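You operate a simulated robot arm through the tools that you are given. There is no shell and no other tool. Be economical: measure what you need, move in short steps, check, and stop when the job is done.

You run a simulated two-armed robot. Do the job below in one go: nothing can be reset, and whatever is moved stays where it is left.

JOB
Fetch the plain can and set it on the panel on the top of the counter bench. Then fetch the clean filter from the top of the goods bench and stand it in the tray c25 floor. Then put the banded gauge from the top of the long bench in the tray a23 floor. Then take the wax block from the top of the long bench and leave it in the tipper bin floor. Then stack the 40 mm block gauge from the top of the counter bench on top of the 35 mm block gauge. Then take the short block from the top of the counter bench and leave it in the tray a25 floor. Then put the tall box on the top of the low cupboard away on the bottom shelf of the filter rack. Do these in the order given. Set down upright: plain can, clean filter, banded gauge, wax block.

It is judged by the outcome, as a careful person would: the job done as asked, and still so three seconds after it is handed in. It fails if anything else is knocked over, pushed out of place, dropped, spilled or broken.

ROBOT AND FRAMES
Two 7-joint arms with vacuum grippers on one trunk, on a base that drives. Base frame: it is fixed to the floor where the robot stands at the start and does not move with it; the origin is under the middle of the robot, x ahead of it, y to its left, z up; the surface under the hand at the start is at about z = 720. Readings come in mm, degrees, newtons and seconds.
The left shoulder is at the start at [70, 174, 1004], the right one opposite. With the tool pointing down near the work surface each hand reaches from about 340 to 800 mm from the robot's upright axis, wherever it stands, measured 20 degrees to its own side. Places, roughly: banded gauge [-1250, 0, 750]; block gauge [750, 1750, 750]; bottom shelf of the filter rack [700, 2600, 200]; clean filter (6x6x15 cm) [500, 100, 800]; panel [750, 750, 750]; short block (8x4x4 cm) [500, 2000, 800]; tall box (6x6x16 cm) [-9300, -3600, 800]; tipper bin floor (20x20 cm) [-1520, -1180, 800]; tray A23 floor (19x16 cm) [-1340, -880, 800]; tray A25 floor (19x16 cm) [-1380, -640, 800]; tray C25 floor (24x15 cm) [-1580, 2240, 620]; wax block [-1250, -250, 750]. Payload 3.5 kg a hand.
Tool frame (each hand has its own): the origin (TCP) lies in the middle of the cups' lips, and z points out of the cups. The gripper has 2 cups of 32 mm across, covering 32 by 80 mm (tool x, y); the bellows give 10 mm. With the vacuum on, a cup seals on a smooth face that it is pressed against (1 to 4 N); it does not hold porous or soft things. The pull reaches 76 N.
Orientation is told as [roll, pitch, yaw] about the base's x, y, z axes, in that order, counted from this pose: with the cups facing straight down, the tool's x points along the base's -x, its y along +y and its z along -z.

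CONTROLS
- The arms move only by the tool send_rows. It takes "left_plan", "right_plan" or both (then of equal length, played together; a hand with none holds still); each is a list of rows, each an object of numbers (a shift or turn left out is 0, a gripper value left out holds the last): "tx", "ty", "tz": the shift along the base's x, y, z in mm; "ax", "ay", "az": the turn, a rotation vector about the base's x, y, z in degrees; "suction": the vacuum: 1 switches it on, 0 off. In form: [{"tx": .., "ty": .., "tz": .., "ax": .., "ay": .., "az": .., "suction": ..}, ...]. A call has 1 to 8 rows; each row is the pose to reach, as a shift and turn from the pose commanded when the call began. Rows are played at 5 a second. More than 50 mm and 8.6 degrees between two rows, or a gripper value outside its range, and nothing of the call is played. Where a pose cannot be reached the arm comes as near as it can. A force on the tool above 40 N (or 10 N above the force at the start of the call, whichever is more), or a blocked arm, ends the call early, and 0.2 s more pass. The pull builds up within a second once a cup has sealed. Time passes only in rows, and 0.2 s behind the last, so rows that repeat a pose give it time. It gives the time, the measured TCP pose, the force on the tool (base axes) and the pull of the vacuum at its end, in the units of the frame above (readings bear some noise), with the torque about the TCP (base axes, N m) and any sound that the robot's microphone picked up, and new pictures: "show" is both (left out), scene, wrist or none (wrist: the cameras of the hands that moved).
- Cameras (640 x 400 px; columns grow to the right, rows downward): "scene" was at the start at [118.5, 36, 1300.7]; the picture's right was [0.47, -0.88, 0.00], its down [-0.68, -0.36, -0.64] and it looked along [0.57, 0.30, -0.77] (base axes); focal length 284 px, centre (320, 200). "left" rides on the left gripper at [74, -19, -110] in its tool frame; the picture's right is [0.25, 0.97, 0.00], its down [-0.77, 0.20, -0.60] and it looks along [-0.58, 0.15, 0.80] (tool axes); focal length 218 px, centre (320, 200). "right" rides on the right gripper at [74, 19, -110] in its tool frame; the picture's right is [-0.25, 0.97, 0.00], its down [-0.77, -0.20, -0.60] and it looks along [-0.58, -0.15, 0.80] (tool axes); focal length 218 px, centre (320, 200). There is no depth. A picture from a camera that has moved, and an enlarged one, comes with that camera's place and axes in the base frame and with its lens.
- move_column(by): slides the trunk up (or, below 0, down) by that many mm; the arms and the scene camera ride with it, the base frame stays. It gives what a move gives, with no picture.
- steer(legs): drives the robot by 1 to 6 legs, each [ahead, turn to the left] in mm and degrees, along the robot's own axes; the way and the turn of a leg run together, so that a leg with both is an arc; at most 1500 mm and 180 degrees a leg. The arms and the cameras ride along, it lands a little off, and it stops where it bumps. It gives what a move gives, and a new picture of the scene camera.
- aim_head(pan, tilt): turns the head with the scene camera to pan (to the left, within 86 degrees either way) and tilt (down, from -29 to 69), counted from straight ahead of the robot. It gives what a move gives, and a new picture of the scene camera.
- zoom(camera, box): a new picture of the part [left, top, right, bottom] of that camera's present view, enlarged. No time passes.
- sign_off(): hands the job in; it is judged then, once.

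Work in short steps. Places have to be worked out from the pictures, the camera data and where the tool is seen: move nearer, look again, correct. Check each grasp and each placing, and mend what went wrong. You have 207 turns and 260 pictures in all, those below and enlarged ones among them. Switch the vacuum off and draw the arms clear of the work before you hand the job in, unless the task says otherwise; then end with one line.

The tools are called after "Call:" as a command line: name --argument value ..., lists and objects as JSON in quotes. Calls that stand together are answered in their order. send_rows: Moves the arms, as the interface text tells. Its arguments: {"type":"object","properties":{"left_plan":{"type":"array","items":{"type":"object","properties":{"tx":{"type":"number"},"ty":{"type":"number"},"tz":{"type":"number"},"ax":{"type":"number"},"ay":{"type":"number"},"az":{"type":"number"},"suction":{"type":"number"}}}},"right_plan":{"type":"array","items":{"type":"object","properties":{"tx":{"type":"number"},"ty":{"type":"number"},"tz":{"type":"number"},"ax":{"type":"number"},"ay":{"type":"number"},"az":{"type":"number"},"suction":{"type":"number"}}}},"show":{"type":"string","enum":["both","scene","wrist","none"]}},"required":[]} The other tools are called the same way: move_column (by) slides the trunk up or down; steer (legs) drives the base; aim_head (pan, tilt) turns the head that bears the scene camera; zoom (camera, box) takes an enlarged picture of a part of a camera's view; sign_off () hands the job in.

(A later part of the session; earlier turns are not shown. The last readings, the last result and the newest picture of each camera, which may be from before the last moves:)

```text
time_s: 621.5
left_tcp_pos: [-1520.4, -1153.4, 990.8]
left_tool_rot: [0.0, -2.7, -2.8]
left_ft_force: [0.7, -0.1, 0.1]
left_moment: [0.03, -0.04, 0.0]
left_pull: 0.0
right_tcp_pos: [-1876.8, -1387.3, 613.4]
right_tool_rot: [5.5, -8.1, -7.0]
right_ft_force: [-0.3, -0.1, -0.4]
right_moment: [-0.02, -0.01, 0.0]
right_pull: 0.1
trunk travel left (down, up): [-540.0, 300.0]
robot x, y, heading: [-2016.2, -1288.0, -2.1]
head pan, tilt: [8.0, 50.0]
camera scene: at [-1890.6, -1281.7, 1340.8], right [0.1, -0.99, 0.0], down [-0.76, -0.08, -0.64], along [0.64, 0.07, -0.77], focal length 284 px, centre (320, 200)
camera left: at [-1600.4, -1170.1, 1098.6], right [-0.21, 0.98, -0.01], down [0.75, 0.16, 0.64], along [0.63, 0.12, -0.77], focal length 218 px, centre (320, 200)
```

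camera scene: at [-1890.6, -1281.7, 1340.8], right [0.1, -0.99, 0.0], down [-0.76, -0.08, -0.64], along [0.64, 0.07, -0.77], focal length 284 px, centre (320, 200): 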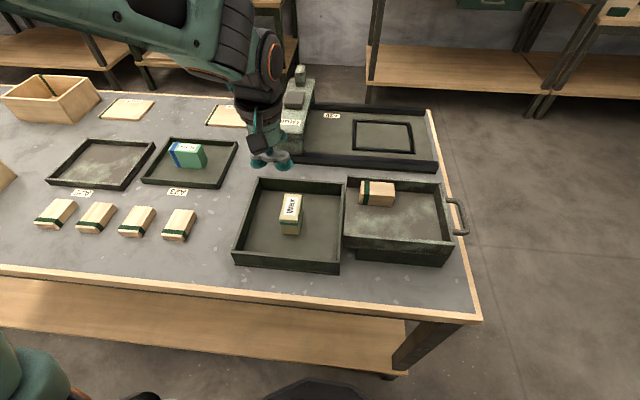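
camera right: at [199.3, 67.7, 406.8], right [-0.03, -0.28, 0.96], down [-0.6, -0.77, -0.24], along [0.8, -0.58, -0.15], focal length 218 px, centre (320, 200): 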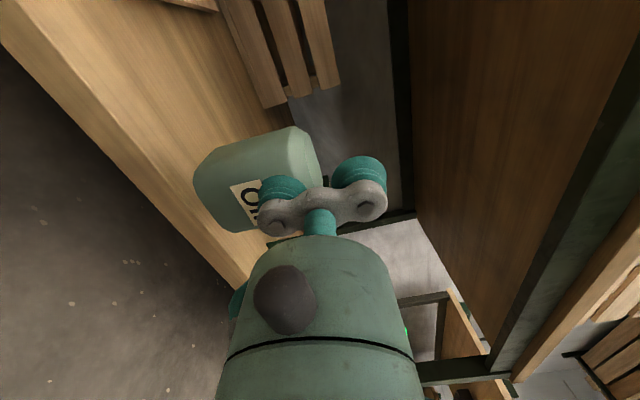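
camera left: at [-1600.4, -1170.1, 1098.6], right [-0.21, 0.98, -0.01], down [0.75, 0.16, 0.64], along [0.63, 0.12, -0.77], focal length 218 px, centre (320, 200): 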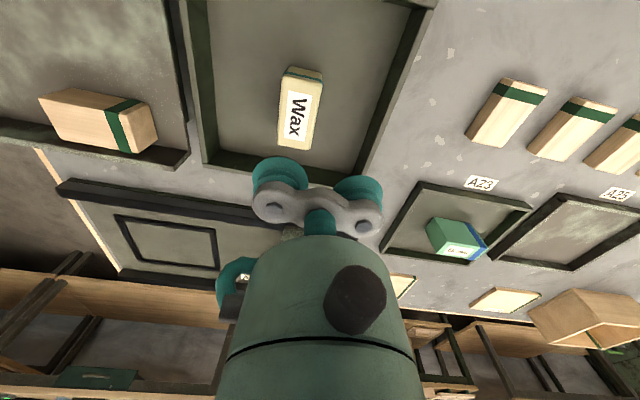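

The wax is in the bin upright. Next the block gauges on the counter bench; I raise the trunk and drive round the north end.

Call:
move_column --by 290

Call:
steer --legs '[[-60, 0], [0, 92], [1500, 0], [840, 0], [0, -90], [1500, 0]]'

Call:
steer --legs '[[0, 90], [500, 0], [0, -90]]'

Call:
aim_head --pan 0 --tilt 35

```text
time_s: 624.5
left_tcp_pos: [-1520.1, -1153.7, 1280.0]
left_tool_rot: [0.0, -2.7, -2.9]
left_ft_force: [0.4, 0.3, -0.1]
left_moment: [0.01, 0.02, -0.01]
left_pull: 0.0
right_tcp_pos: [-1875.9, -1386.9, 903.5]
right_tool_rot: [5.5, -8.1, -6.9]
right_ft_force: [0.0, 0.9, -0.6]
right_moment: [0.0, 0.0, -0.02]
right_pull: 0.1
trunk travel left (down, up): [-830.0, 10.0]
robot x, y, heading: [-2016.3, -1285.9, -2.2]
head pan, tilt: [8.0, 50.0]
```

```text
time_s: 651.3
left_tcp_pos: [-99.0, 1222.2, 1280.3]
left_tool_rot: [0.0, -2.6, -0.5]
left_ft_force: [-0.5, -0.4, 0.4]
left_moment: [-0.04, 0.03, -0.01]
left_pull: 0.0
right_tcp_pos: [-444.8, 973.3, 904.3]
right_tool_rot: [5.5, -8.1, -4.5]
right_ft_force: [-0.9, -0.6, 0.0]
right_moment: [-0.02, -0.01, 0.02]
right_pull: 0.1
trunk travel left (down, up): [-830.0, 10.0]
robot x, y, heading: [-587.3, 1067.9, -0.1]
head pan, tilt: [8.0, 50.0]
camera scene: at [-462.5, 1079.3, 1630.8], right [0.14, -0.99, 0.0], down [-0.76, -0.11, -0.64], along [0.64, 0.09, -0.77], focal length 284 px, centre (320, 200)
```

scene: 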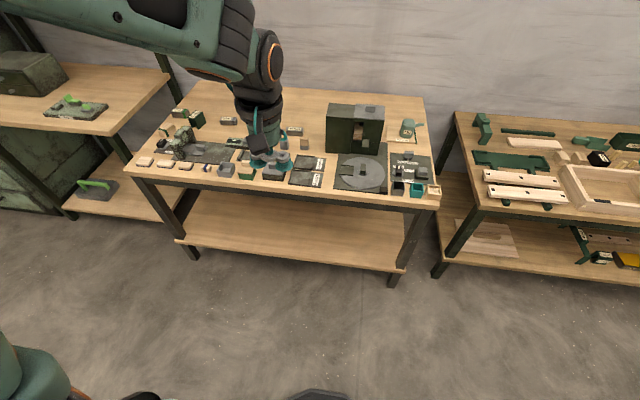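

```text
time_s: 661.9
left_tcp_pos: [-100.7, 1725.2, 1279.9]
left_tool_rot: [0.0, -2.6, 0.4]
left_ft_force: [-0.2, -0.9, 0.5]
left_moment: [0.05, 0.01, -0.01]
left_pull: 0.0
right_tcp_pos: [-443.5, 1476.4, 904.1]
right_tool_rot: [5.5, -8.1, -3.8]
right_ft_force: [-0.3, 0.4, -0.8]
right_moment: [-0.01, 0.0, -0.02]
right_pull: 0.1
trunk travel left (down, up): [-830.0, 10.0]
robot x, y, heading: [-587.9, 1567.3, 0.9]
head pan, tilt: [8.0, 50.0]
camera scene: at [-462.6, 1579.7, 1630.8], right [0.16, -0.99, 0.0], down [-0.76, -0.12, -0.64], along [0.63, 0.1, -0.77], focal length 284 px, centre (320, 200)
```

scene: 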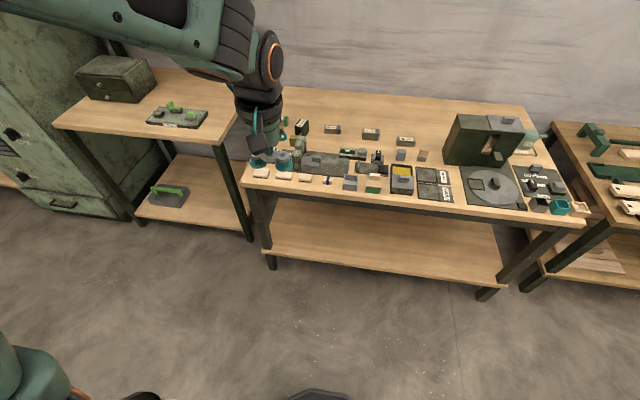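

```text
time_s: 662.6
left_tcp_pos: [-100.1, 1726.0, 1280.5]
left_tool_rot: [0.0, -2.7, 0.3]
left_ft_force: [0.5, -0.1, -0.1]
left_moment: [0.0, -0.01, -0.02]
left_pull: 0.0
right_tcp_pos: [-445.2, 1474.2, 904.5]
right_tool_rot: [5.6, -8.0, -3.8]
right_ft_force: [0.2, -0.7, 0.1]
right_moment: [0.0, 0.02, 0.02]
right_pull: 0.0
trunk travel left (down, up): [-830.0, 10.0]
robot x, y, heading: [-591.9, 1566.9, 1.0]
head pan, tilt: [0.0, 35.0]
camera scene: at [-450.6, 1568.9, 1652.4], right [0.02, -1.0, 0.0], down [-0.57, -0.01, -0.82], along [0.82, 0.01, -0.57], focal length 284 px, centre (320, 200)
```

scene: 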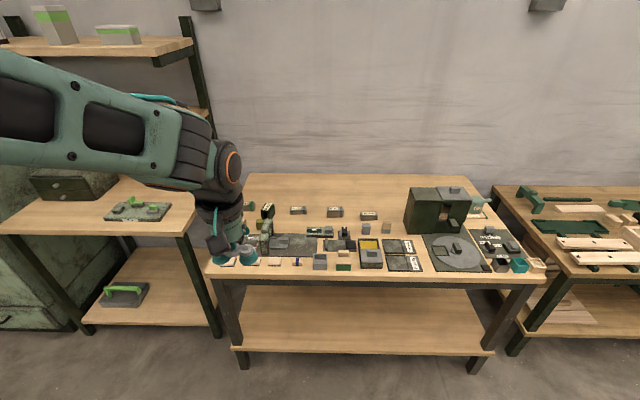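

I drive closer and zoom to read the block labels.

Call:
steer --legs '[[420, -1]]'

Call:
aim_head --pan 0 --tilt 52

Call:
zoom --camera "scene" --box '[180, 90, 440, 270]'

```text
time_s: 665.2
left_tcp_pos: [324.1, 1720.3, 1280.9]
left_tool_rot: [0.0, -2.7, -0.8]
left_ft_force: [1.1, -0.4, -0.8]
left_moment: [-0.01, 0.0, 0.0]
left_pull: 0.1
right_tcp_pos: [-25.1, 1474.3, 903.8]
right_tool_rot: [5.4, -8.1, -4.8]
right_ft_force: [0.0, 0.2, -0.2]
right_moment: [-0.01, 0.02, -0.01]
right_pull: 0.1
trunk travel left (down, up): [-830.0, 10.0]
robot x, y, heading: [-167.4, 1571.4, -0.2]
head pan, tilt: [0.0, 35.0]
camera scene: at [-29.9, 1569.7, 1652.6], right [0.0, -1.0, 0.0], down [-0.57, 0.0, -0.82], along [0.82, 0.0, -0.57], focal length 284 px, centre (320, 200)
```

scene: 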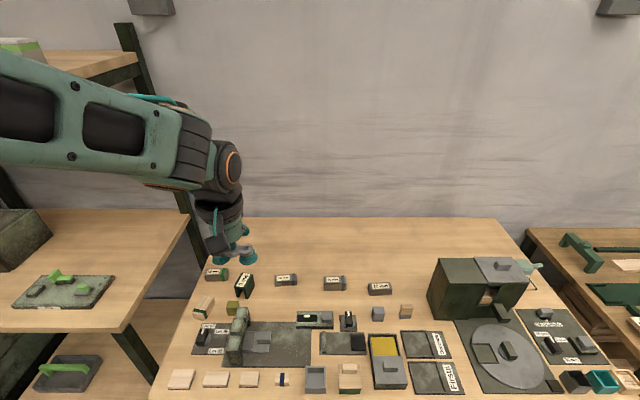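

```text
time_s: 666.0
left_tcp_pos: [325.1, 1720.8, 1279.8]
left_tool_rot: [0.0, -2.7, -0.8]
left_ft_force: [0.6, -1.0, -0.2]
left_moment: [0.03, 0.02, 0.03]
left_pull: 0.2
right_tcp_pos: [-22.7, 1475.4, 902.9]
right_tool_rot: [5.5, -8.0, -4.8]
right_ft_force: [0.1, 0.2, 0.3]
right_moment: [-0.02, 0.02, 0.04]
right_pull: 0.2
trunk travel left (down, up): [-830.0, 10.0]
robot x, y, heading: [-164.3, 1574.4, -0.1]
head pan, tilt: [0.0, 52.0]
camera scene: at [-40.8, 1569.7, 1628.1], right [0.0, -1.0, 0.0], down [-0.79, 0.0, -0.62], along [0.62, 0.0, -0.79], focal length 284 px, centre (320, 200)
```

scene: 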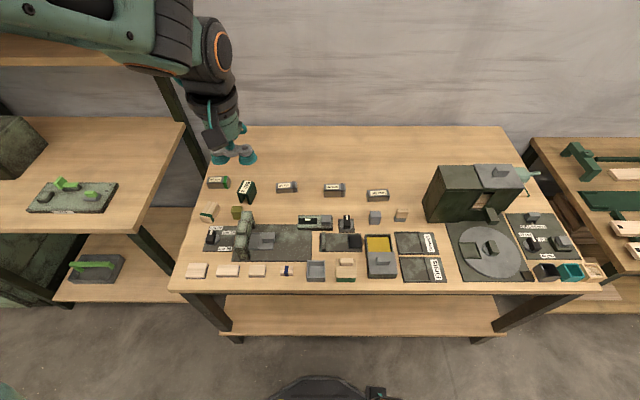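

```text
2.22 times, centred on (310, 180) of scene
camera zoom: at [-40.8, 1569.7, 1628.1], right [0.0, -1.0, 0.0], down [-0.79, 0.0, -0.62], along [0.62, 0.0, -0.79], focal length 630 px, centre (342, 244)
```

zoom: 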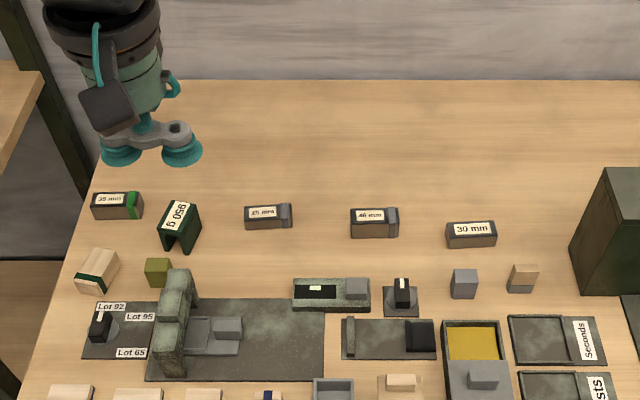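

Call:
zoom --camera "scene" --box '[200, 165, 400, 225]'

Call:
zoom --camera "scene" --box '[180, 200, 400, 290]'

```text
3.20 times, centred on (300, 195) of scene
camera zoom: at [-40.8, 1569.7, 1628.1], right [0.0, -1.0, 0.0], down [-0.79, 0.0, -0.62], along [0.62, 0.0, -0.79], focal length 907 px, centre (384, 216)
```

zoom: 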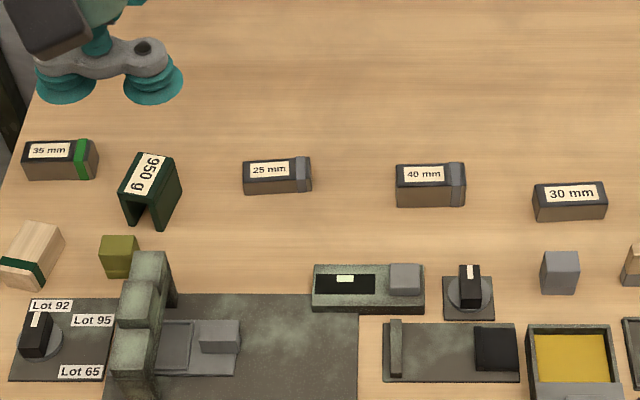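

```text
2.91 times, centred on (290, 245) of scene
camera zoom: at [-40.8, 1569.7, 1628.1], right [0.0, -1.0, 0.0], down [-0.79, 0.0, -0.62], along [0.62, 0.0, -0.79], focal length 825 px, centre (407, 69)
```

zoom: 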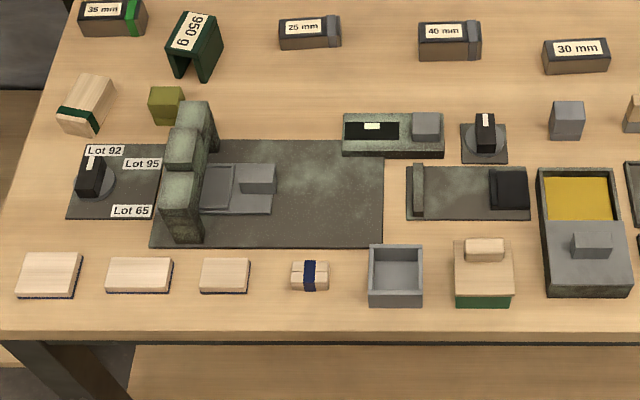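

The 40 mm block is at ≈[640, 1517], the 35 mm at ≈[679, 1950], the short block at ≈[526, 1942]. I take up the -45° stance between them, close to the bench.

Call:
steer --legs '[[-250, 0], [0, 90], [390, 0], [0, -135], [430, 0]]'

Call:
aim_head --pan 45 --tilt 50

```text
time_s: 681.5
left_tcp_pos: [350.8, 1430.4, 1281.1]
left_tool_rot: [0.0, -2.7, -44.5]
left_ft_force: [-0.7, 0.0, 0.2]
left_moment: [-0.01, -0.05, -0.01]
left_pull: 0.0
right_tcp_pos: [-71.6, 1491.4, 902.9]
right_tool_rot: [5.5, -8.0, -48.5]
right_ft_force: [0.2, -0.1, 1.0]
right_moment: [-0.05, 0.03, 0.02]
right_pull: 0.1
trunk travel left (down, up): [-830.0, 10.0]
robot x, y, heading: [-107.1, 1658.2, -43.8]
head pan, tilt: [0.0, 52.0]
camera scene: at [-18.4, 1573.2, 1628.2], right [-0.69, -0.72, 0.0], down [-0.57, 0.55, -0.62], along [0.45, -0.43, -0.79], focal length 284 px, centre (320, 200)
```

scene: 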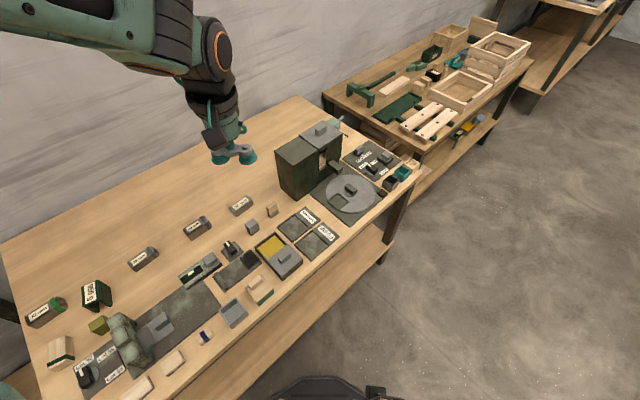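

```text
time_s: 682.6
left_tcp_pos: [351.3, 1429.1, 1280.6]
left_tool_rot: [0.0, -2.6, -44.4]
left_ft_force: [-0.9, 0.6, -0.2]
left_moment: [-0.01, 0.02, 0.0]
left_pull: 0.1
right_tcp_pos: [-70.0, 1491.5, 903.5]
right_tool_rot: [5.5, -8.0, -48.5]
right_ft_force: [-0.1, 0.2, -0.2]
right_moment: [-0.01, 0.01, 0.03]
right_pull: 0.0
trunk travel left (down, up): [-830.0, 10.0]
robot x, y, heading: [-113.3, 1657.7, -43.8]
head pan, tilt: [45.0, 50.0]
camera scene: at [5.1, 1626.2, 1630.8], right [0.02, -1.0, 0.0], down [-0.77, -0.02, -0.64], along [0.64, 0.01, -0.77], focal length 284 px, centre (320, 200)
```

scene: 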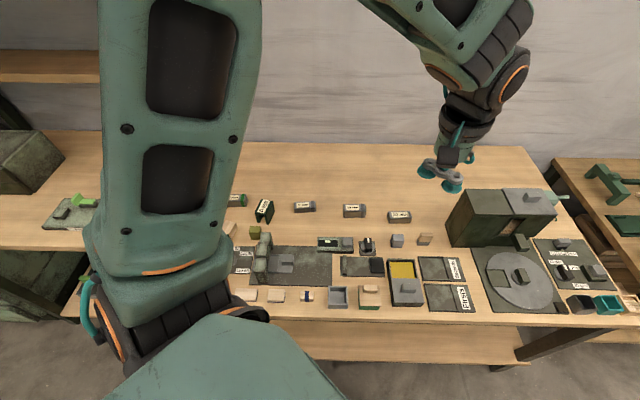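

I bring the left hand over the 40 mm block, squared to the bench, and lower the trunk.

Call:
send_rows --left_plan '[{"tx": 42, "ty": 10, "az": 6.4}, {"tx": 84, "ty": 20, "az": 12.8}, {"tx": 125, "ty": 30, "az": 19.2}, {"tx": 167, "ty": 40, "az": 25.6}, {"tx": 208, "ty": 50, "az": 32}, {"tx": 250, "ty": 60, "az": 38.4}, {"tx": 285, "ty": 70, "az": 44.4}]' --show "none"

Call:
move_column --by -290

Call:
zoom --camera "left" --box '[160, 0, 480, 200]'

Call:
aim_head --pan 42 --tilt 42

```text
time_s: 684.2
left_tcp_pos: [639.5, 1499.8, 1279.9]
left_tool_rot: [0.1, -2.6, 0.0]
left_ft_force: [-0.5, -0.1, 0.5]
left_moment: [-0.03, 0.0, 0.02]
left_pull: 0.1
right_tcp_pos: [-69.4, 1492.6, 903.6]
right_tool_rot: [5.4, -8.0, -48.5]
right_ft_force: [-0.5, 0.5, -0.2]
right_moment: [0.0, 0.0, 0.01]
right_pull: 0.1
trunk travel left (down, up): [-830.0, 10.0]
robot x, y, heading: [-110.1, 1663.7, -43.9]
head pan, tilt: [45.0, 50.0]
```

```text
time_s: 687.2
left_tcp_pos: [635.0, 1498.9, 990.8]
left_tool_rot: [0.0, -2.7, 0.0]
left_ft_force: [-0.9, 0.3, 0.2]
left_moment: [-0.04, 0.0, 0.02]
left_pull: 0.0
right_tcp_pos: [-70.0, 1492.4, 613.2]
right_tool_rot: [5.6, -8.1, -48.5]
right_ft_force: [-0.2, -0.1, -0.1]
right_moment: [0.01, -0.02, 0.0]
right_pull: 0.1
trunk travel left (down, up): [-540.0, 300.0]
robot x, y, heading: [-107.6, 1659.9, -44.0]
head pan, tilt: [45.0, 50.0]
```

```text
2.00 times, centred on (320, 100) of left
camera zoom: at [557.5, 1479.5, 1098.9], right [-0.25, 0.97, -0.01], down [0.74, 0.2, 0.64], along [0.62, 0.15, -0.77], focal length 436 px, centre (320, 400)
```

zoom: 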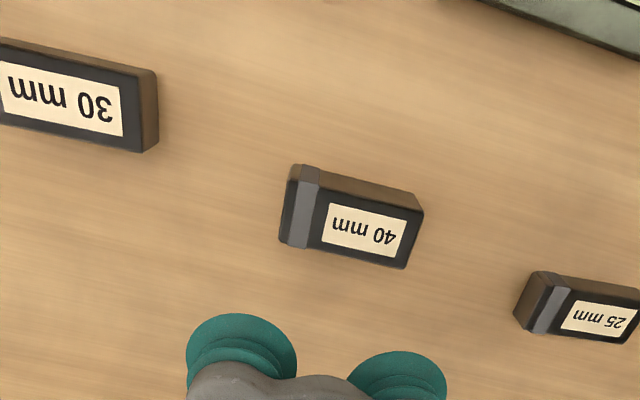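

```text
time_s: 687.9
left_tcp_pos: [635.8, 1498.5, 991.5]
left_tool_rot: [0.0, -2.7, -0.1]
left_ft_force: [0.1, 0.9, 0.0]
left_moment: [0.01, -0.01, 0.0]
left_pull: 0.1
right_tcp_pos: [-69.9, 1491.6, 614.0]
right_tool_rot: [5.5, -8.0, -48.5]
right_ft_force: [0.8, 0.2, -0.6]
right_moment: [0.01, 0.03, 0.0]
right_pull: 0.1
trunk travel left (down, up): [-540.0, 300.0]
robot x, y, heading: [-110.2, 1660.7, -43.7]
head pan, tilt: [42.0, 42.0]
camera scene: at [12.0, 1621.9, 1351.9], right [-0.03, -1.0, 0.0], down [-0.67, 0.02, -0.74], along [0.74, -0.02, -0.67], focal length 284 px, centre (320, 200)
```

scene: 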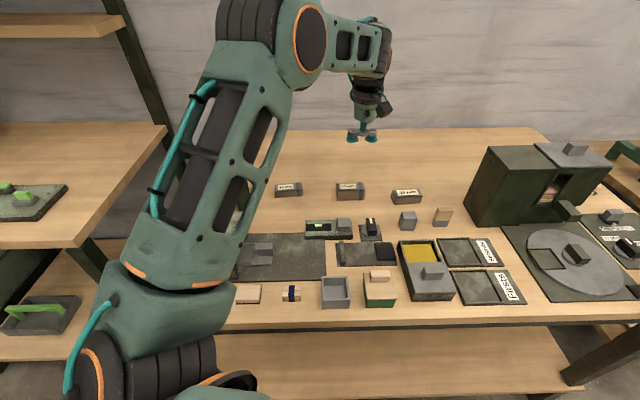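

40 mm block top centre ≈ [635, 1515, 837], band at its -y end. I use the -y cup just north of its centre (TCP y≈1547) and descend.

Call:
send_rows --left_plan '[{"ty": 40, "tz": -10}, {"ty": 48, "tz": -50}, {"ty": 48, "tz": -95}, {"ty": 48, "tz": -130, "suction": 1}, {"ty": 48, "tz": -142}, {"ty": 48, "tz": -148}, {"ty": 48, "tz": -154}, {"ty": 48, "tz": -160}]' --show "wrist"

```text
time_s: 689.7
left_tcp_pos: [637.3, 1546.6, 834.7]
left_tool_rot: [-0.2, -3.2, 0.0]
left_ft_force: [10.9, 0.4, 29.8]
left_moment: [-0.91, 0.2, 0.09]
left_pull: 37.9
right_tcp_pos: [-70.7, 1492.7, 614.5]
right_tool_rot: [5.5, -8.1, -48.5]
right_ft_force: [0.4, 0.4, 1.4]
right_moment: [-0.03, -0.01, 0.02]
right_pull: 0.1
trunk travel left (down, up): [-540.0, 300.0]
robot x, y, heading: [-107.0, 1657.6, -43.6]
head pan, tilt: [42.0, 42.0]
camera left: at [556.8, 1527.2, 942.6], right [-0.25, 0.97, -0.02], down [0.74, 0.2, 0.65], along [0.63, 0.15, -0.76], focal length 218 px, centre (320, 200)
```

left: 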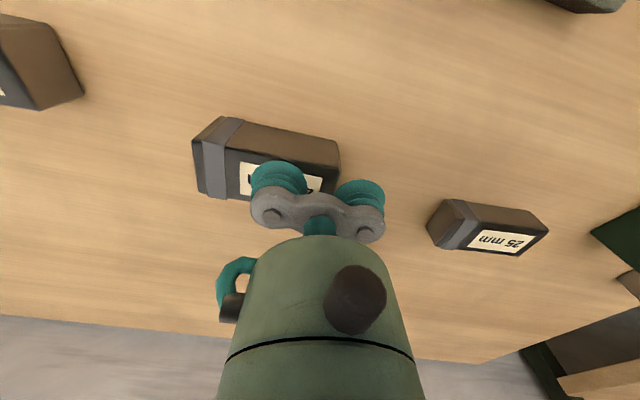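

Sealed. I lift and carry it north to the 35 mm block.

Call:
send_rows --left_plan '[{"tz": 10}, {"tz": 45}, {"tz": 90}, {"tz": 130}, {"tz": 150, "ty": 40}, {"tz": 150, "ty": 88, "tx": 5}, {"tz": 150, "ty": 136, "tx": 10}, {"tz": 150, "ty": 184, "tx": 15}]' --show "none"

Call:
send_rows --left_plan '[{"ty": 46, "tx": 3}, {"ty": 92, "tx": 6}, {"ty": 138, "tx": 9}, {"ty": 184, "tx": 12}, {"ty": 230, "tx": 15}]'

Call:
zoom --camera "left" --box '[160, 0, 480, 200]'

```text
time_s: 691.5
left_tcp_pos: [651.5, 1735.0, 979.3]
left_tool_rot: [0.0, -2.6, -0.2]
left_ft_force: [-0.1, 0.2, -3.7]
left_moment: [-0.57, 0.01, 0.0]
left_pull: 37.6
right_tcp_pos: [-70.1, 1492.1, 614.5]
right_tool_rot: [5.4, -8.1, -48.5]
right_ft_force: [0.1, 0.3, 1.0]
right_moment: [0.0, 0.03, 0.02]
right_pull: 0.0
trunk travel left (down, up): [-540.0, 300.0]
robot x, y, heading: [-107.1, 1660.3, -43.7]
head pan, tilt: [42.0, 42.0]
```

```text
time_s: 692.7
left_tcp_pos: [664.9, 1962.8, 982.2]
left_tool_rot: [-0.1, -2.6, -0.1]
left_ft_force: [-0.1, 0.1, -2.5]
left_moment: [-0.57, -0.01, 0.02]
left_pull: 37.6
right_tcp_pos: [-70.2, 1493.3, 614.5]
right_tool_rot: [5.3, -8.2, -48.4]
right_ft_force: [-0.7, 1.1, 0.2]
right_moment: [-0.01, -0.03, -0.03]
right_pull: 0.0
trunk travel left (down, up): [-540.0, 300.0]
robot x, y, heading: [-110.8, 1658.8, -43.8]
head pan, tilt: [42.0, 42.0]
camera scene: at [12.8, 1623.9, 1352.0], right [-0.03, -1.0, 0.0], down [-0.67, 0.02, -0.74], along [0.74, -0.02, -0.67], focal length 284 px, centre (320, 200)
camera left: at [587.3, 1942.9, 1089.5], right [-0.25, 0.97, -0.01], down [0.74, 0.2, 0.64], along [0.62, 0.15, -0.77], focal length 218 px, centre (320, 200)
```

scene: 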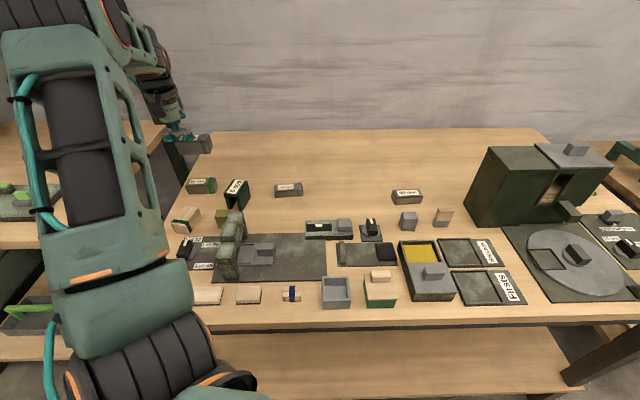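
left: 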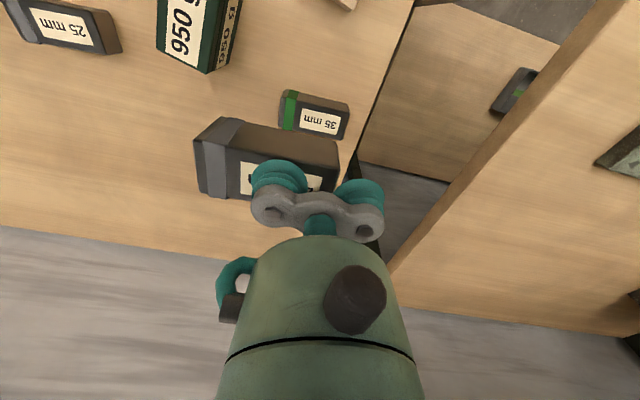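

```text
2.00 times, centred on (320, 100) of left
camera zoom: at [587.3, 1942.9, 1089.5], right [-0.25, 0.97, -0.01], down [0.74, 0.2, 0.64], along [0.62, 0.15, -0.77], focal length 436 px, centre (320, 400)
```

zoom: 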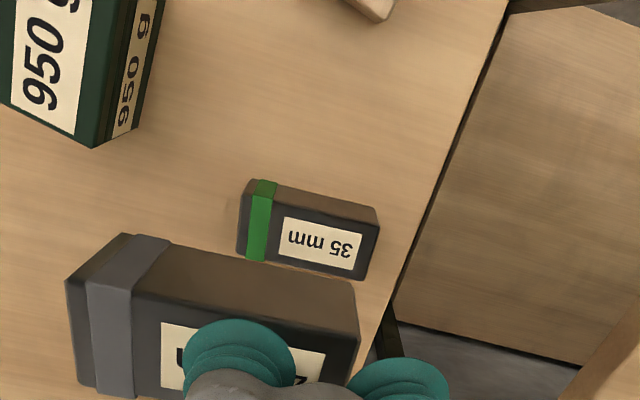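

35 mm top centre ≈ [678, 1956, 832], same orientation. I align the held block over it and lower gently.

Call:
send_rows --left_plan '[{"tx": 15, "ty": 25}, {"tx": 15, "ty": 25, "tz": -40}, {"tx": 15, "ty": 25, "tz": -75}]'

Call:
zoom --camera "scene" --box '[150, 110, 290, 220]'

```text
time_s: 693.5
left_tcp_pos: [682.4, 1987.1, 905.2]
left_tool_rot: [0.0, -2.7, 0.0]
left_ft_force: [0.7, 0.1, -2.4]
left_moment: [-0.57, -0.01, -0.01]
left_pull: 37.9
right_tcp_pos: [-69.9, 1491.5, 614.7]
right_tool_rot: [5.4, -8.0, -48.5]
right_ft_force: [-0.4, -0.3, 0.9]
right_moment: [0.0, 0.0, 0.02]
right_pull: 0.1
trunk travel left (down, up): [-540.0, 300.0]
robot x, y, heading: [-106.7, 1660.1, -43.7]
head pan, tilt: [42.0, 42.0]
camera scene: at [13.5, 1623.2, 1351.9], right [-0.03, -1.0, 0.0], down [-0.67, 0.02, -0.74], along [0.74, -0.02, -0.67], focal length 284 px, centre (320, 200)
camera left: at [604.0, 1967.6, 1012.6], right [-0.25, 0.97, -0.01], down [0.74, 0.2, 0.64], along [0.62, 0.15, -0.77], focal length 218 px, centre (320, 200)
```

scene: 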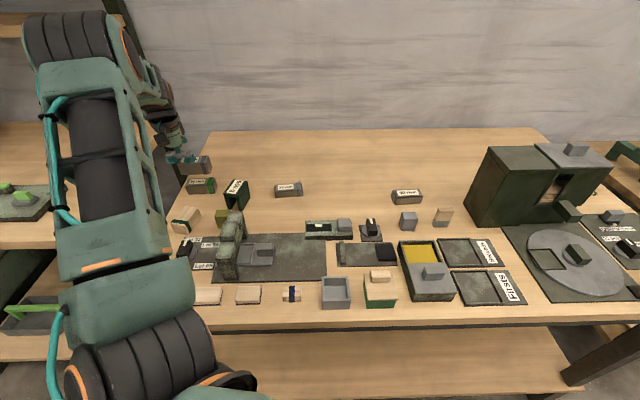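
left: 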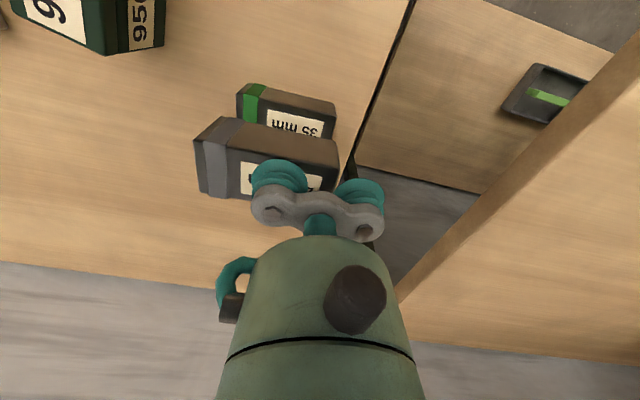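

```text
3.64 times, centred on (220, 165) of scene
camera zoom: at [13.5, 1623.2, 1351.9], right [-0.03, -1.0, 0.0], down [-0.67, 0.02, -0.74], along [0.74, -0.02, -0.67], focal length 1031 px, centre (684, 327)
```

zoom: 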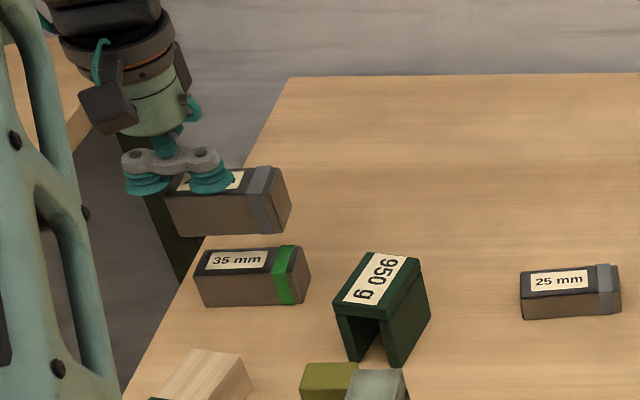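

The held block is aligned above the 35 mm block within a few mm. I lower it slowly.

Call:
send_rows --left_plan '[{"tx": -2, "tz": -15}, {"tx": -2, "tz": -22}, {"tx": -2, "tz": -26}, {"tx": -2, "tz": -29}, {"tx": -2, "tz": -32}]' --show "none"

```text
time_s: 694.7
left_tcp_pos: [679.4, 1986.2, 874.0]
left_tool_rot: [-0.1, -2.6, 0.0]
left_ft_force: [-0.8, -0.6, -2.9]
left_moment: [-0.52, 0.0, 0.02]
left_pull: 38.0
right_tcp_pos: [-69.6, 1491.7, 612.7]
right_tool_rot: [5.5, -8.0, -48.5]
right_ft_force: [0.0, 1.0, -0.1]
right_moment: [-0.02, -0.03, 0.02]
right_pull: 0.1
trunk travel left (down, up): [-540.0, 300.0]
robot x, y, heading: [-105.7, 1661.4, -43.9]
head pan, tilt: [42.0, 42.0]
```

Call:
send_rows --left_plan '[{"tz": -2}, {"tz": -4}, {"tz": -6}]' --show "none"

```text
time_s: 695.5
left_tcp_pos: [677.8, 1986.1, 872.2]
left_tool_rot: [0.0, -3.0, 0.0]
left_ft_force: [4.8, 4.7, 20.6]
left_moment: [-1.02, 0.17, 0.0]
left_pull: 38.0
right_tcp_pos: [-72.7, 1490.8, 614.5]
right_tool_rot: [5.6, -8.1, -48.5]
right_ft_force: [0.2, 0.3, -0.1]
right_moment: [0.02, -0.01, 0.0]
right_pull: 0.0
trunk travel left (down, up): [-540.0, 300.0]
robot x, y, heading: [-109.2, 1658.3, -43.6]
head pan, tilt: [42.0, 42.0]
```

Contact at the expected height. I ease off slightly, release and lift.

Call:
send_rows --left_plan '[{"tz": 3}, {"tz": 3, "suction": 0}, {"tz": 3, "suction": 0}, {"tz": 4, "suction": 0}, {"tz": 12}, {"tz": 35}, {"tz": 75}, {"tz": 115}]'

Call:
zoom --camera "scene" --box '[150, 110, 290, 240]'

```text
time_s: 697.3
left_tcp_pos: [678.5, 1986.7, 983.4]
left_tool_rot: [0.1, -2.7, -0.1]
left_ft_force: [0.7, -0.2, 0.0]
left_moment: [0.01, -0.01, -0.03]
left_pull: 0.0
right_tcp_pos: [-70.8, 1491.4, 613.9]
right_tool_rot: [5.6, -8.1, -48.5]
right_ft_force: [0.0, 0.0, -0.1]
right_moment: [0.0, -0.03, -0.04]
right_pull: 0.0
trunk travel left (down, up): [-540.0, 300.0]
robot x, y, heading: [-108.1, 1658.9, -44.0]
head pan, tilt: [42.0, 42.0]
camera scene: at [11.2, 1621.7, 1352.0], right [-0.03, -1.0, 0.0], down [-0.67, 0.02, -0.74], along [0.74, -0.02, -0.67], focal length 284 px, centre (320, 200)
camera left: at [599.5, 1966.9, 1091.2], right [-0.25, 0.97, -0.01], down [0.74, 0.2, 0.64], along [0.62, 0.15, -0.77], focal length 218 px, centre (320, 200)
```

scene: 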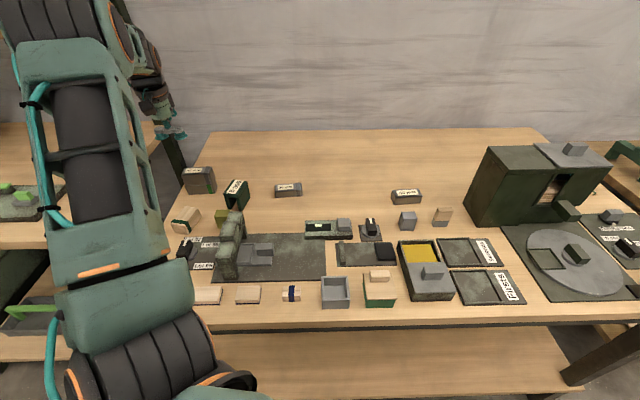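
left: 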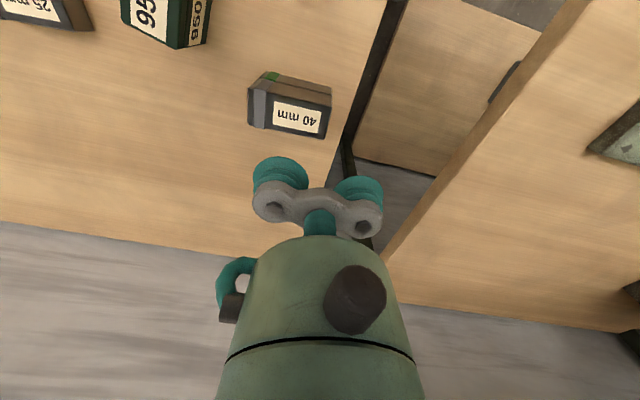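

```text
3.08 times, centred on (220, 175) of scene
camera zoom: at [11.2, 1621.7, 1352.0], right [-0.03, -1.0, 0.0], down [-0.67, 0.02, -0.74], along [0.74, -0.02, -0.67], focal length 872 px, centre (628, 277)
```

zoom: 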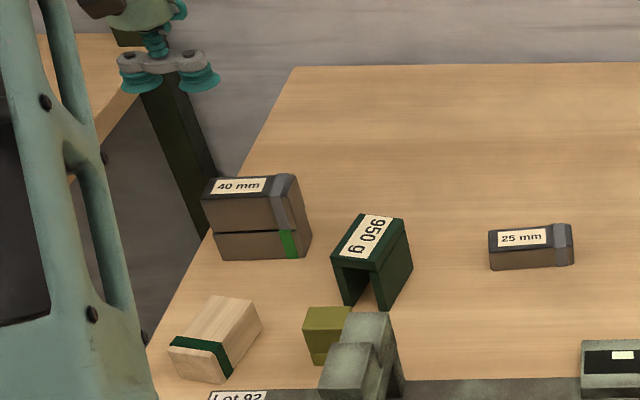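

Stacked. Next the short block (wood with green band) at ≈[530, 1942]; I move the hand there and look.

Call:
send_rows --left_plan '[{"tx": -40, "ty": -8}, {"tx": -80, "ty": -16}, {"tx": -120, "ty": -24}, {"tx": -145, "ty": -30}]' --show "none"

Call:
zoom --camera "left" --box '[160, 0, 480, 200]'

```text
time_s: 698.3
left_tcp_pos: [533.3, 1954.9, 984.0]
left_tool_rot: [0.1, -2.7, -0.1]
left_ft_force: [0.1, 0.2, -0.4]
left_moment: [0.0, 0.0, -0.01]
left_pull: 0.0
right_tcp_pos: [-71.5, 1492.4, 613.5]
right_tool_rot: [5.5, -7.9, -48.5]
right_ft_force: [0.7, -0.5, -0.8]
right_moment: [0.02, 0.0, 0.02]
right_pull: 0.0
trunk travel left (down, up): [-540.0, 300.0]
robot x, y, heading: [-107.9, 1655.7, -44.0]
head pan, tilt: [42.0, 42.0]
```

```text
2.00 times, centred on (320, 100) of left
camera zoom: at [454.5, 1935.7, 1090.6], right [-0.25, 0.97, -0.01], down [0.74, 0.2, 0.64], along [0.62, 0.15, -0.77], focal length 436 px, centre (320, 400)
```

zoom: 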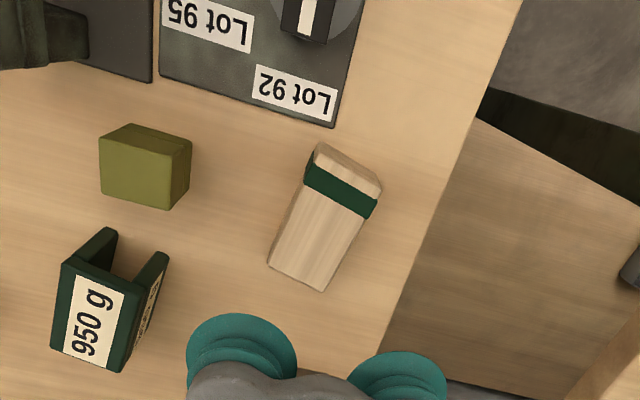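

Short block top centre ≈ [540, 1950, 837], long axis along x. I use the -y cup on it and descend.

Call:
send_rows --left_plan '[{"tx": 9, "ty": 19, "tz": -30}, {"tx": 9, "ty": 19, "tz": -75}, {"tx": 9, "ty": 19, "tz": -115, "suction": 1}, {"tx": 9, "ty": 19, "tz": -132}, {"tx": 9, "ty": 19, "tz": -140}, {"tx": 9, "ty": 19, "tz": -146}, {"tx": 9, "ty": 19, "tz": -151}, {"tx": 9, "ty": 19, "tz": -154}]' --show "wrist"

```text
time_s: 700.1
left_tcp_pos: [543.5, 1975.1, 831.2]
left_tool_rot: [0.2, -3.1, -0.1]
left_ft_force: [8.0, 4.2, 28.6]
left_moment: [-1.23, 0.41, 0.07]
left_pull: 38.0
right_tcp_pos: [-72.6, 1491.2, 614.1]
right_tool_rot: [5.6, -8.1, -48.5]
right_ft_force: [0.0, -0.8, 0.1]
right_moment: [0.02, 0.02, 0.04]
right_pull: 0.2
trunk travel left (down, up): [-540.0, 300.0]
robot x, y, heading: [-107.3, 1658.3, -43.8]
head pan, tilt: [42.0, 42.0]
camera left: at [463.5, 1954.6, 939.4], right [-0.25, 0.97, -0.01], down [0.74, 0.2, 0.65], along [0.63, 0.15, -0.76], focal length 218 px, centre (320, 200)
```

left: 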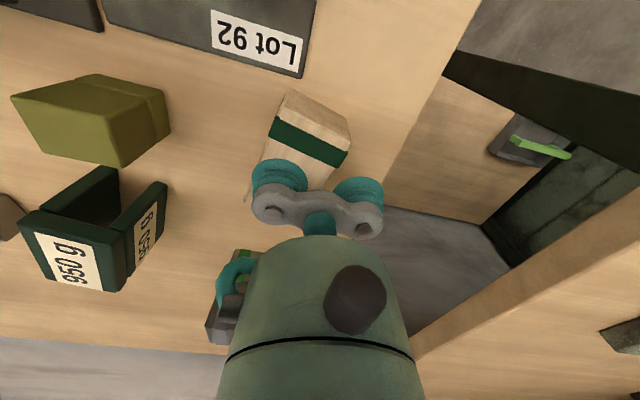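

Sealed. I lift, raise the trunk and drive to tray A25 on the long bench.

Call:
send_rows --left_plan '[{"tz": 10}, {"tz": 45}, {"tz": 90}, {"tz": 135}, {"tz": 160}]' --show "none"

Call:
move_column --by 290

Call:
steer --legs '[[-400, 0], [0, -46], [1500, 0], [860, 0], [0, -90], [225, 0]]'

Call:
aim_head --pan 20 --tilt 50

```text
time_s: 701.3
left_tcp_pos: [543.8, 1975.0, 989.2]
left_tool_rot: [0.0, -2.7, 0.1]
left_ft_force: [-1.3, 0.7, 0.5]
left_moment: [-0.91, 0.03, 0.0]
left_pull: 37.6
right_tcp_pos: [-70.8, 1491.5, 613.4]
right_tool_rot: [5.5, -8.0, -48.5]
right_ft_force: [-0.3, 0.8, -0.4]
right_moment: [-0.01, -0.02, -0.03]
right_pull: 0.0
trunk travel left (down, up): [-540.0, 300.0]
robot x, y, heading: [-107.3, 1659.6, -43.6]
head pan, tilt: [42.0, 42.0]
```

```text
time_s: 704.2
left_tcp_pos: [543.6, 1974.1, 1278.5]
left_tool_rot: [0.0, -2.6, -0.1]
left_ft_force: [0.0, -0.4, -1.3]
left_moment: [-0.93, 0.01, 0.0]
left_pull: 37.8
right_tcp_pos: [-70.4, 1491.9, 903.6]
right_tool_rot: [5.5, -7.9, -48.5]
right_ft_force: [-0.1, 0.1, 0.1]
right_moment: [-0.03, -0.01, 0.0]
right_pull: 0.0
trunk travel left (down, up): [-830.0, 10.0]
robot x, y, heading: [-106.8, 1660.0, -43.9]
head pan, tilt: [42.0, 42.0]
```

```text
time_s: 725.0
left_tcp_pos: [-834.1, -1109.1, 1279.0]
left_tool_rot: [0.0, -2.7, -134.5]
left_ft_force: [0.5, 0.0, -0.3]
left_moment: [0.65, 0.62, 0.01]
left_pull: 38.1
right_tcp_pos: [-750.8, -332.0, 904.5]
right_tool_rot: [5.4, -8.0, 177.0]
right_ft_force: [0.0, -0.2, 0.9]
right_moment: [0.0, 0.01, 0.01]
right_pull: 0.0
trunk travel left (down, up): [-830.0, 10.0]
robot x, y, heading: [-602.4, -423.5, -178.1]
head pan, tilt: [42.0, 42.0]
camera scene: at [-713.3, -482.6, 1642.1], right [-0.69, 0.72, 0.0], down [0.48, 0.46, -0.74], along [-0.54, -0.51, -0.67], focal length 284 px, centre (320, 200)
```

scene: 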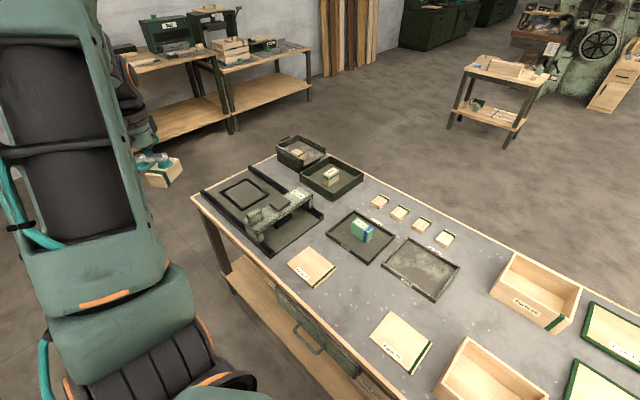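

```text
time_s: 725.9
left_tcp_pos: [-836.0, -1109.1, 1279.7]
left_tool_rot: [0.1, -2.7, -134.4]
left_ft_force: [0.2, 0.1, 0.1]
left_moment: [0.63, 0.59, -0.02]
left_pull: 37.9
right_tcp_pos: [-751.2, -333.5, 903.7]
right_tool_rot: [5.5, -8.0, 177.0]
right_ft_force: [-0.1, 0.4, 0.0]
right_moment: [0.02, -0.01, 0.0]
right_pull: 0.0
trunk travel left (down, up): [-830.0, 10.0]
robot x, y, heading: [-605.8, -423.7, -178.1]
head pan, tilt: [20.0, 50.0]
camera scene: at [-726.2, -453.7, 1630.8], right [-0.37, 0.93, 0.0], down [0.71, 0.29, -0.64], along [-0.6, -0.24, -0.77], focal length 284 px, centre (320, 200)
```

scene: 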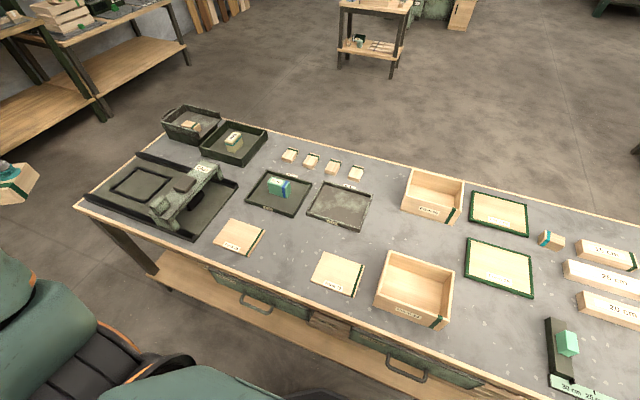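

A25's centre ≈ [-1376, -633]. I edge forward and swing the block over it.

Call:
steer --legs '[[35, 0]]'

Call:
send_rows --left_plan '[{"tx": -32, "ty": 28, "az": -3}, {"tx": -64, "ty": 56, "az": -6}, {"tx": -96, "ty": 84, "az": -9}, {"tx": -128, "ty": 112, "az": -12}, {"tx": -160, "ty": 140, "az": -15}, {"tx": -192, "ty": 168, "az": -18}, {"tx": -224, "ty": 196, "az": -21}, {"tx": -256, "ty": 224, "az": -24}]' --show "none"

Call:
send_rows --left_plan '[{"tx": -34, "ty": 30, "az": -3}, {"tx": -68, "ty": 60, "az": -6}, {"tx": -102, "ty": 90, "az": -9}, {"tx": -136, "ty": 120, "az": -12}, {"tx": -170, "ty": 150, "az": -15}, {"tx": -204, "ty": 180, "az": -18}, {"tx": -232, "ty": 205, "az": -21}, {"tx": -252, "ty": 227, "az": -22}]' --show "none"

Call:
move_column --by -280

Call:
zoom --camera "left" --box '[0, 0, 640, 400]'

```text
time_s: 726.7
left_tcp_pos: [-862.5, -1110.5, 1280.7]
left_tool_rot: [-0.2, -3.0, -134.3]
left_ft_force: [0.0, 0.4, 0.1]
left_moment: [0.61, 0.67, -0.02]
left_pull: 37.7
right_tcp_pos: [-780.9, -332.8, 904.3]
right_tool_rot: [5.4, -8.3, 177.2]
right_ft_force: [0.2, 0.4, 1.1]
right_moment: [0.01, 0.03, -0.03]
right_pull: 0.0
trunk travel left (down, up): [-830.0, 10.0]
robot x, y, heading: [-636.4, -423.4, -178.1]
head pan, tilt: [20.0, 50.0]
camera scene: at [-751.9, -454.3, 1631.5], right [-0.37, 0.93, 0.0], down [0.71, 0.29, -0.65], along [-0.6, -0.24, -0.76], focal length 284 px, centre (320, 200)
```

scene: 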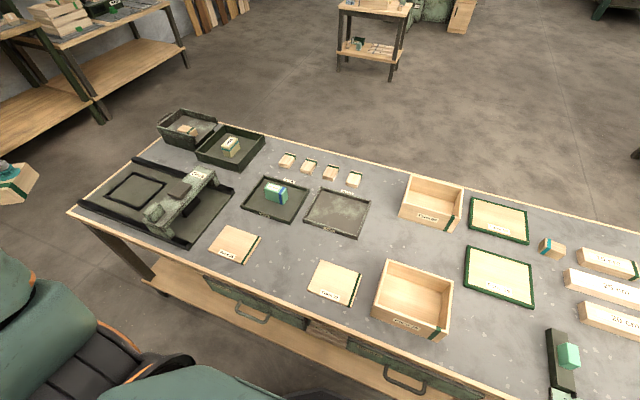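

```text
time_s: 728.5
left_tcp_pos: [-1127.2, -885.5, 1278.6]
left_tool_rot: [0.1, -2.6, -158.5]
left_ft_force: [-0.5, 0.4, -1.1]
left_moment: [0.83, 0.32, -0.02]
left_pull: 38.1
right_tcp_pos: [-785.7, -332.2, 903.3]
right_tool_rot: [5.5, -8.0, 177.2]
right_ft_force: [0.6, -0.5, -0.3]
right_moment: [0.02, -0.01, 0.03]
right_pull: 0.1
trunk travel left (down, up): [-830.0, 10.0]
robot x, y, heading: [-638.7, -428.3, -178.2]
head pan, tilt: [20.0, 50.0]
```

```text
time_s: 730.3
left_tcp_pos: [-1378.6, -659.4, 1278.0]
left_tool_rot: [0.2, -2.7, 179.5]
left_ft_force: [-0.4, -0.2, -0.2]
left_moment: [0.88, -0.07, -0.02]
left_pull: 38.0
right_tcp_pos: [-786.3, -332.3, 904.1]
right_tool_rot: [5.4, -7.8, 177.2]
right_ft_force: [-0.2, 0.2, -0.2]
right_moment: [-0.03, 0.01, 0.0]
right_pull: 0.2
trunk travel left (down, up): [-830.0, 10.0]
robot x, y, heading: [-638.8, -421.9, -178.0]
head pan, tilt: [20.0, 50.0]
```

```text
time_s: 733.1
left_tcp_pos: [-1378.3, -660.3, 1000.2]
left_tool_rot: [0.0, -2.7, 179.7]
left_ft_force: [0.5, 0.2, -0.8]
left_moment: [0.92, -0.07, -0.08]
left_pull: 37.9
right_tcp_pos: [-786.1, -333.2, 623.2]
right_tool_rot: [5.6, -8.0, 177.2]
right_ft_force: [0.0, -0.2, 0.8]
right_moment: [0.01, 0.0, -0.01]
right_pull: 0.0
trunk travel left (down, up): [-550.0, 290.0]
robot x, y, heading: [-640.1, -425.7, -178.1]
head pan, tilt: [20.0, 50.0]
```

```text
1.00 times, centred on (320, 200) of left (not enlarged: the box is as wide or as high as the picture)
camera zoom: at [-1299.0, -641.2, 1107.0], right [0.25, -0.97, -0.01], down [-0.74, -0.2, 0.64], along [-0.62, -0.15, -0.77], focal length 218 px, centre (320, 200)
```

zoom: 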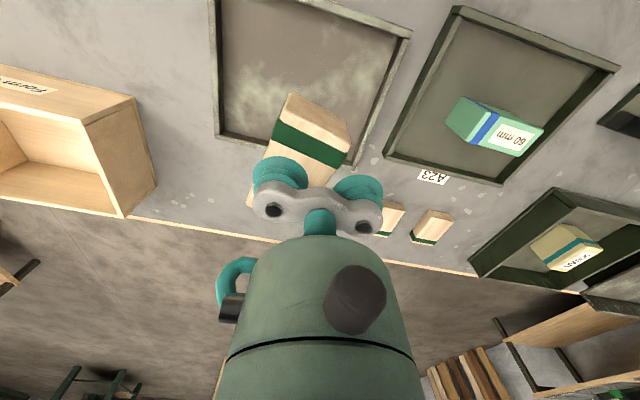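

Centred over A25. I lower to contact.

Call:
send_rows --left_plan '[{"tz": -45}, {"tz": -90}, {"tz": -130}, {"tz": -148}, {"tz": -154}, {"tz": -159}, {"tz": -163}, {"tz": -166}]' --show "none"

```text
time_s: 734.9
left_tcp_pos: [-1378.2, -659.1, 837.8]
left_tool_rot: [0.2, -3.2, 179.7]
left_ft_force: [-7.6, -2.5, 21.3]
left_moment: [1.14, -0.36, 0.04]
left_pull: 38.2
right_tcp_pos: [-784.6, -332.5, 623.6]
right_tool_rot: [5.5, -8.1, 177.2]
right_ft_force: [0.4, -0.4, 0.4]
right_moment: [0.04, 0.04, 0.01]
right_pull: 0.1
trunk travel left (down, up): [-550.0, 290.0]
robot x, y, heading: [-638.5, -427.0, -178.2]
head pan, tilt: [20.0, 50.0]
```

Call:
send_rows --left_plan '[{"tz": 2}, {"tz": 3, "suction": 0}, {"tz": 3, "suction": 0}, {"tz": 4, "suction": 0}, {"tz": 15}, {"tz": 50}, {"tz": 95}, {"tz": 140}]'

```text
time_s: 736.7
left_tcp_pos: [-1376.0, -660.2, 975.0]
left_tool_rot: [0.0, -2.7, 179.7]
left_ft_force: [-0.8, 0.7, 0.0]
left_moment: [0.03, 0.01, 0.04]
left_pull: 0.1
right_tcp_pos: [-785.3, -332.6, 623.0]
right_tool_rot: [5.5, -8.0, 177.2]
right_ft_force: [-0.3, -0.4, 0.2]
right_moment: [-0.01, 0.02, -0.03]
right_pull: 0.1
trunk travel left (down, up): [-550.0, 290.0]
robot x, y, heading: [-641.4, -422.5, -178.3]
head pan, tilt: [20.0, 50.0]
camera scene: at [-759.5, -454.5, 1350.8], right [-0.37, 0.93, 0.0], down [0.71, 0.29, -0.64], along [-0.6, -0.24, -0.77], focal length 284 px, centre (320, 200)
camera left: at [-1297.7, -641.8, 1081.8], right [0.25, -0.97, -0.01], down [-0.74, -0.2, 0.64], along [-0.62, -0.15, -0.77], focal length 218 px, centre (320, 200)
```

scene: 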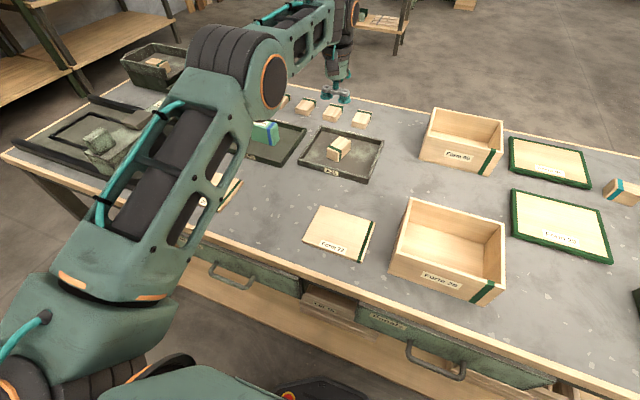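
left: 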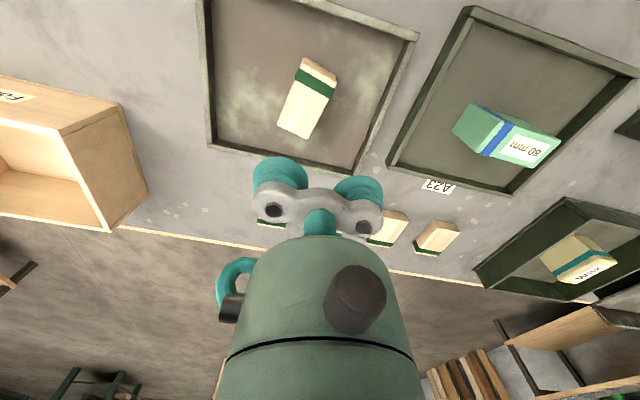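

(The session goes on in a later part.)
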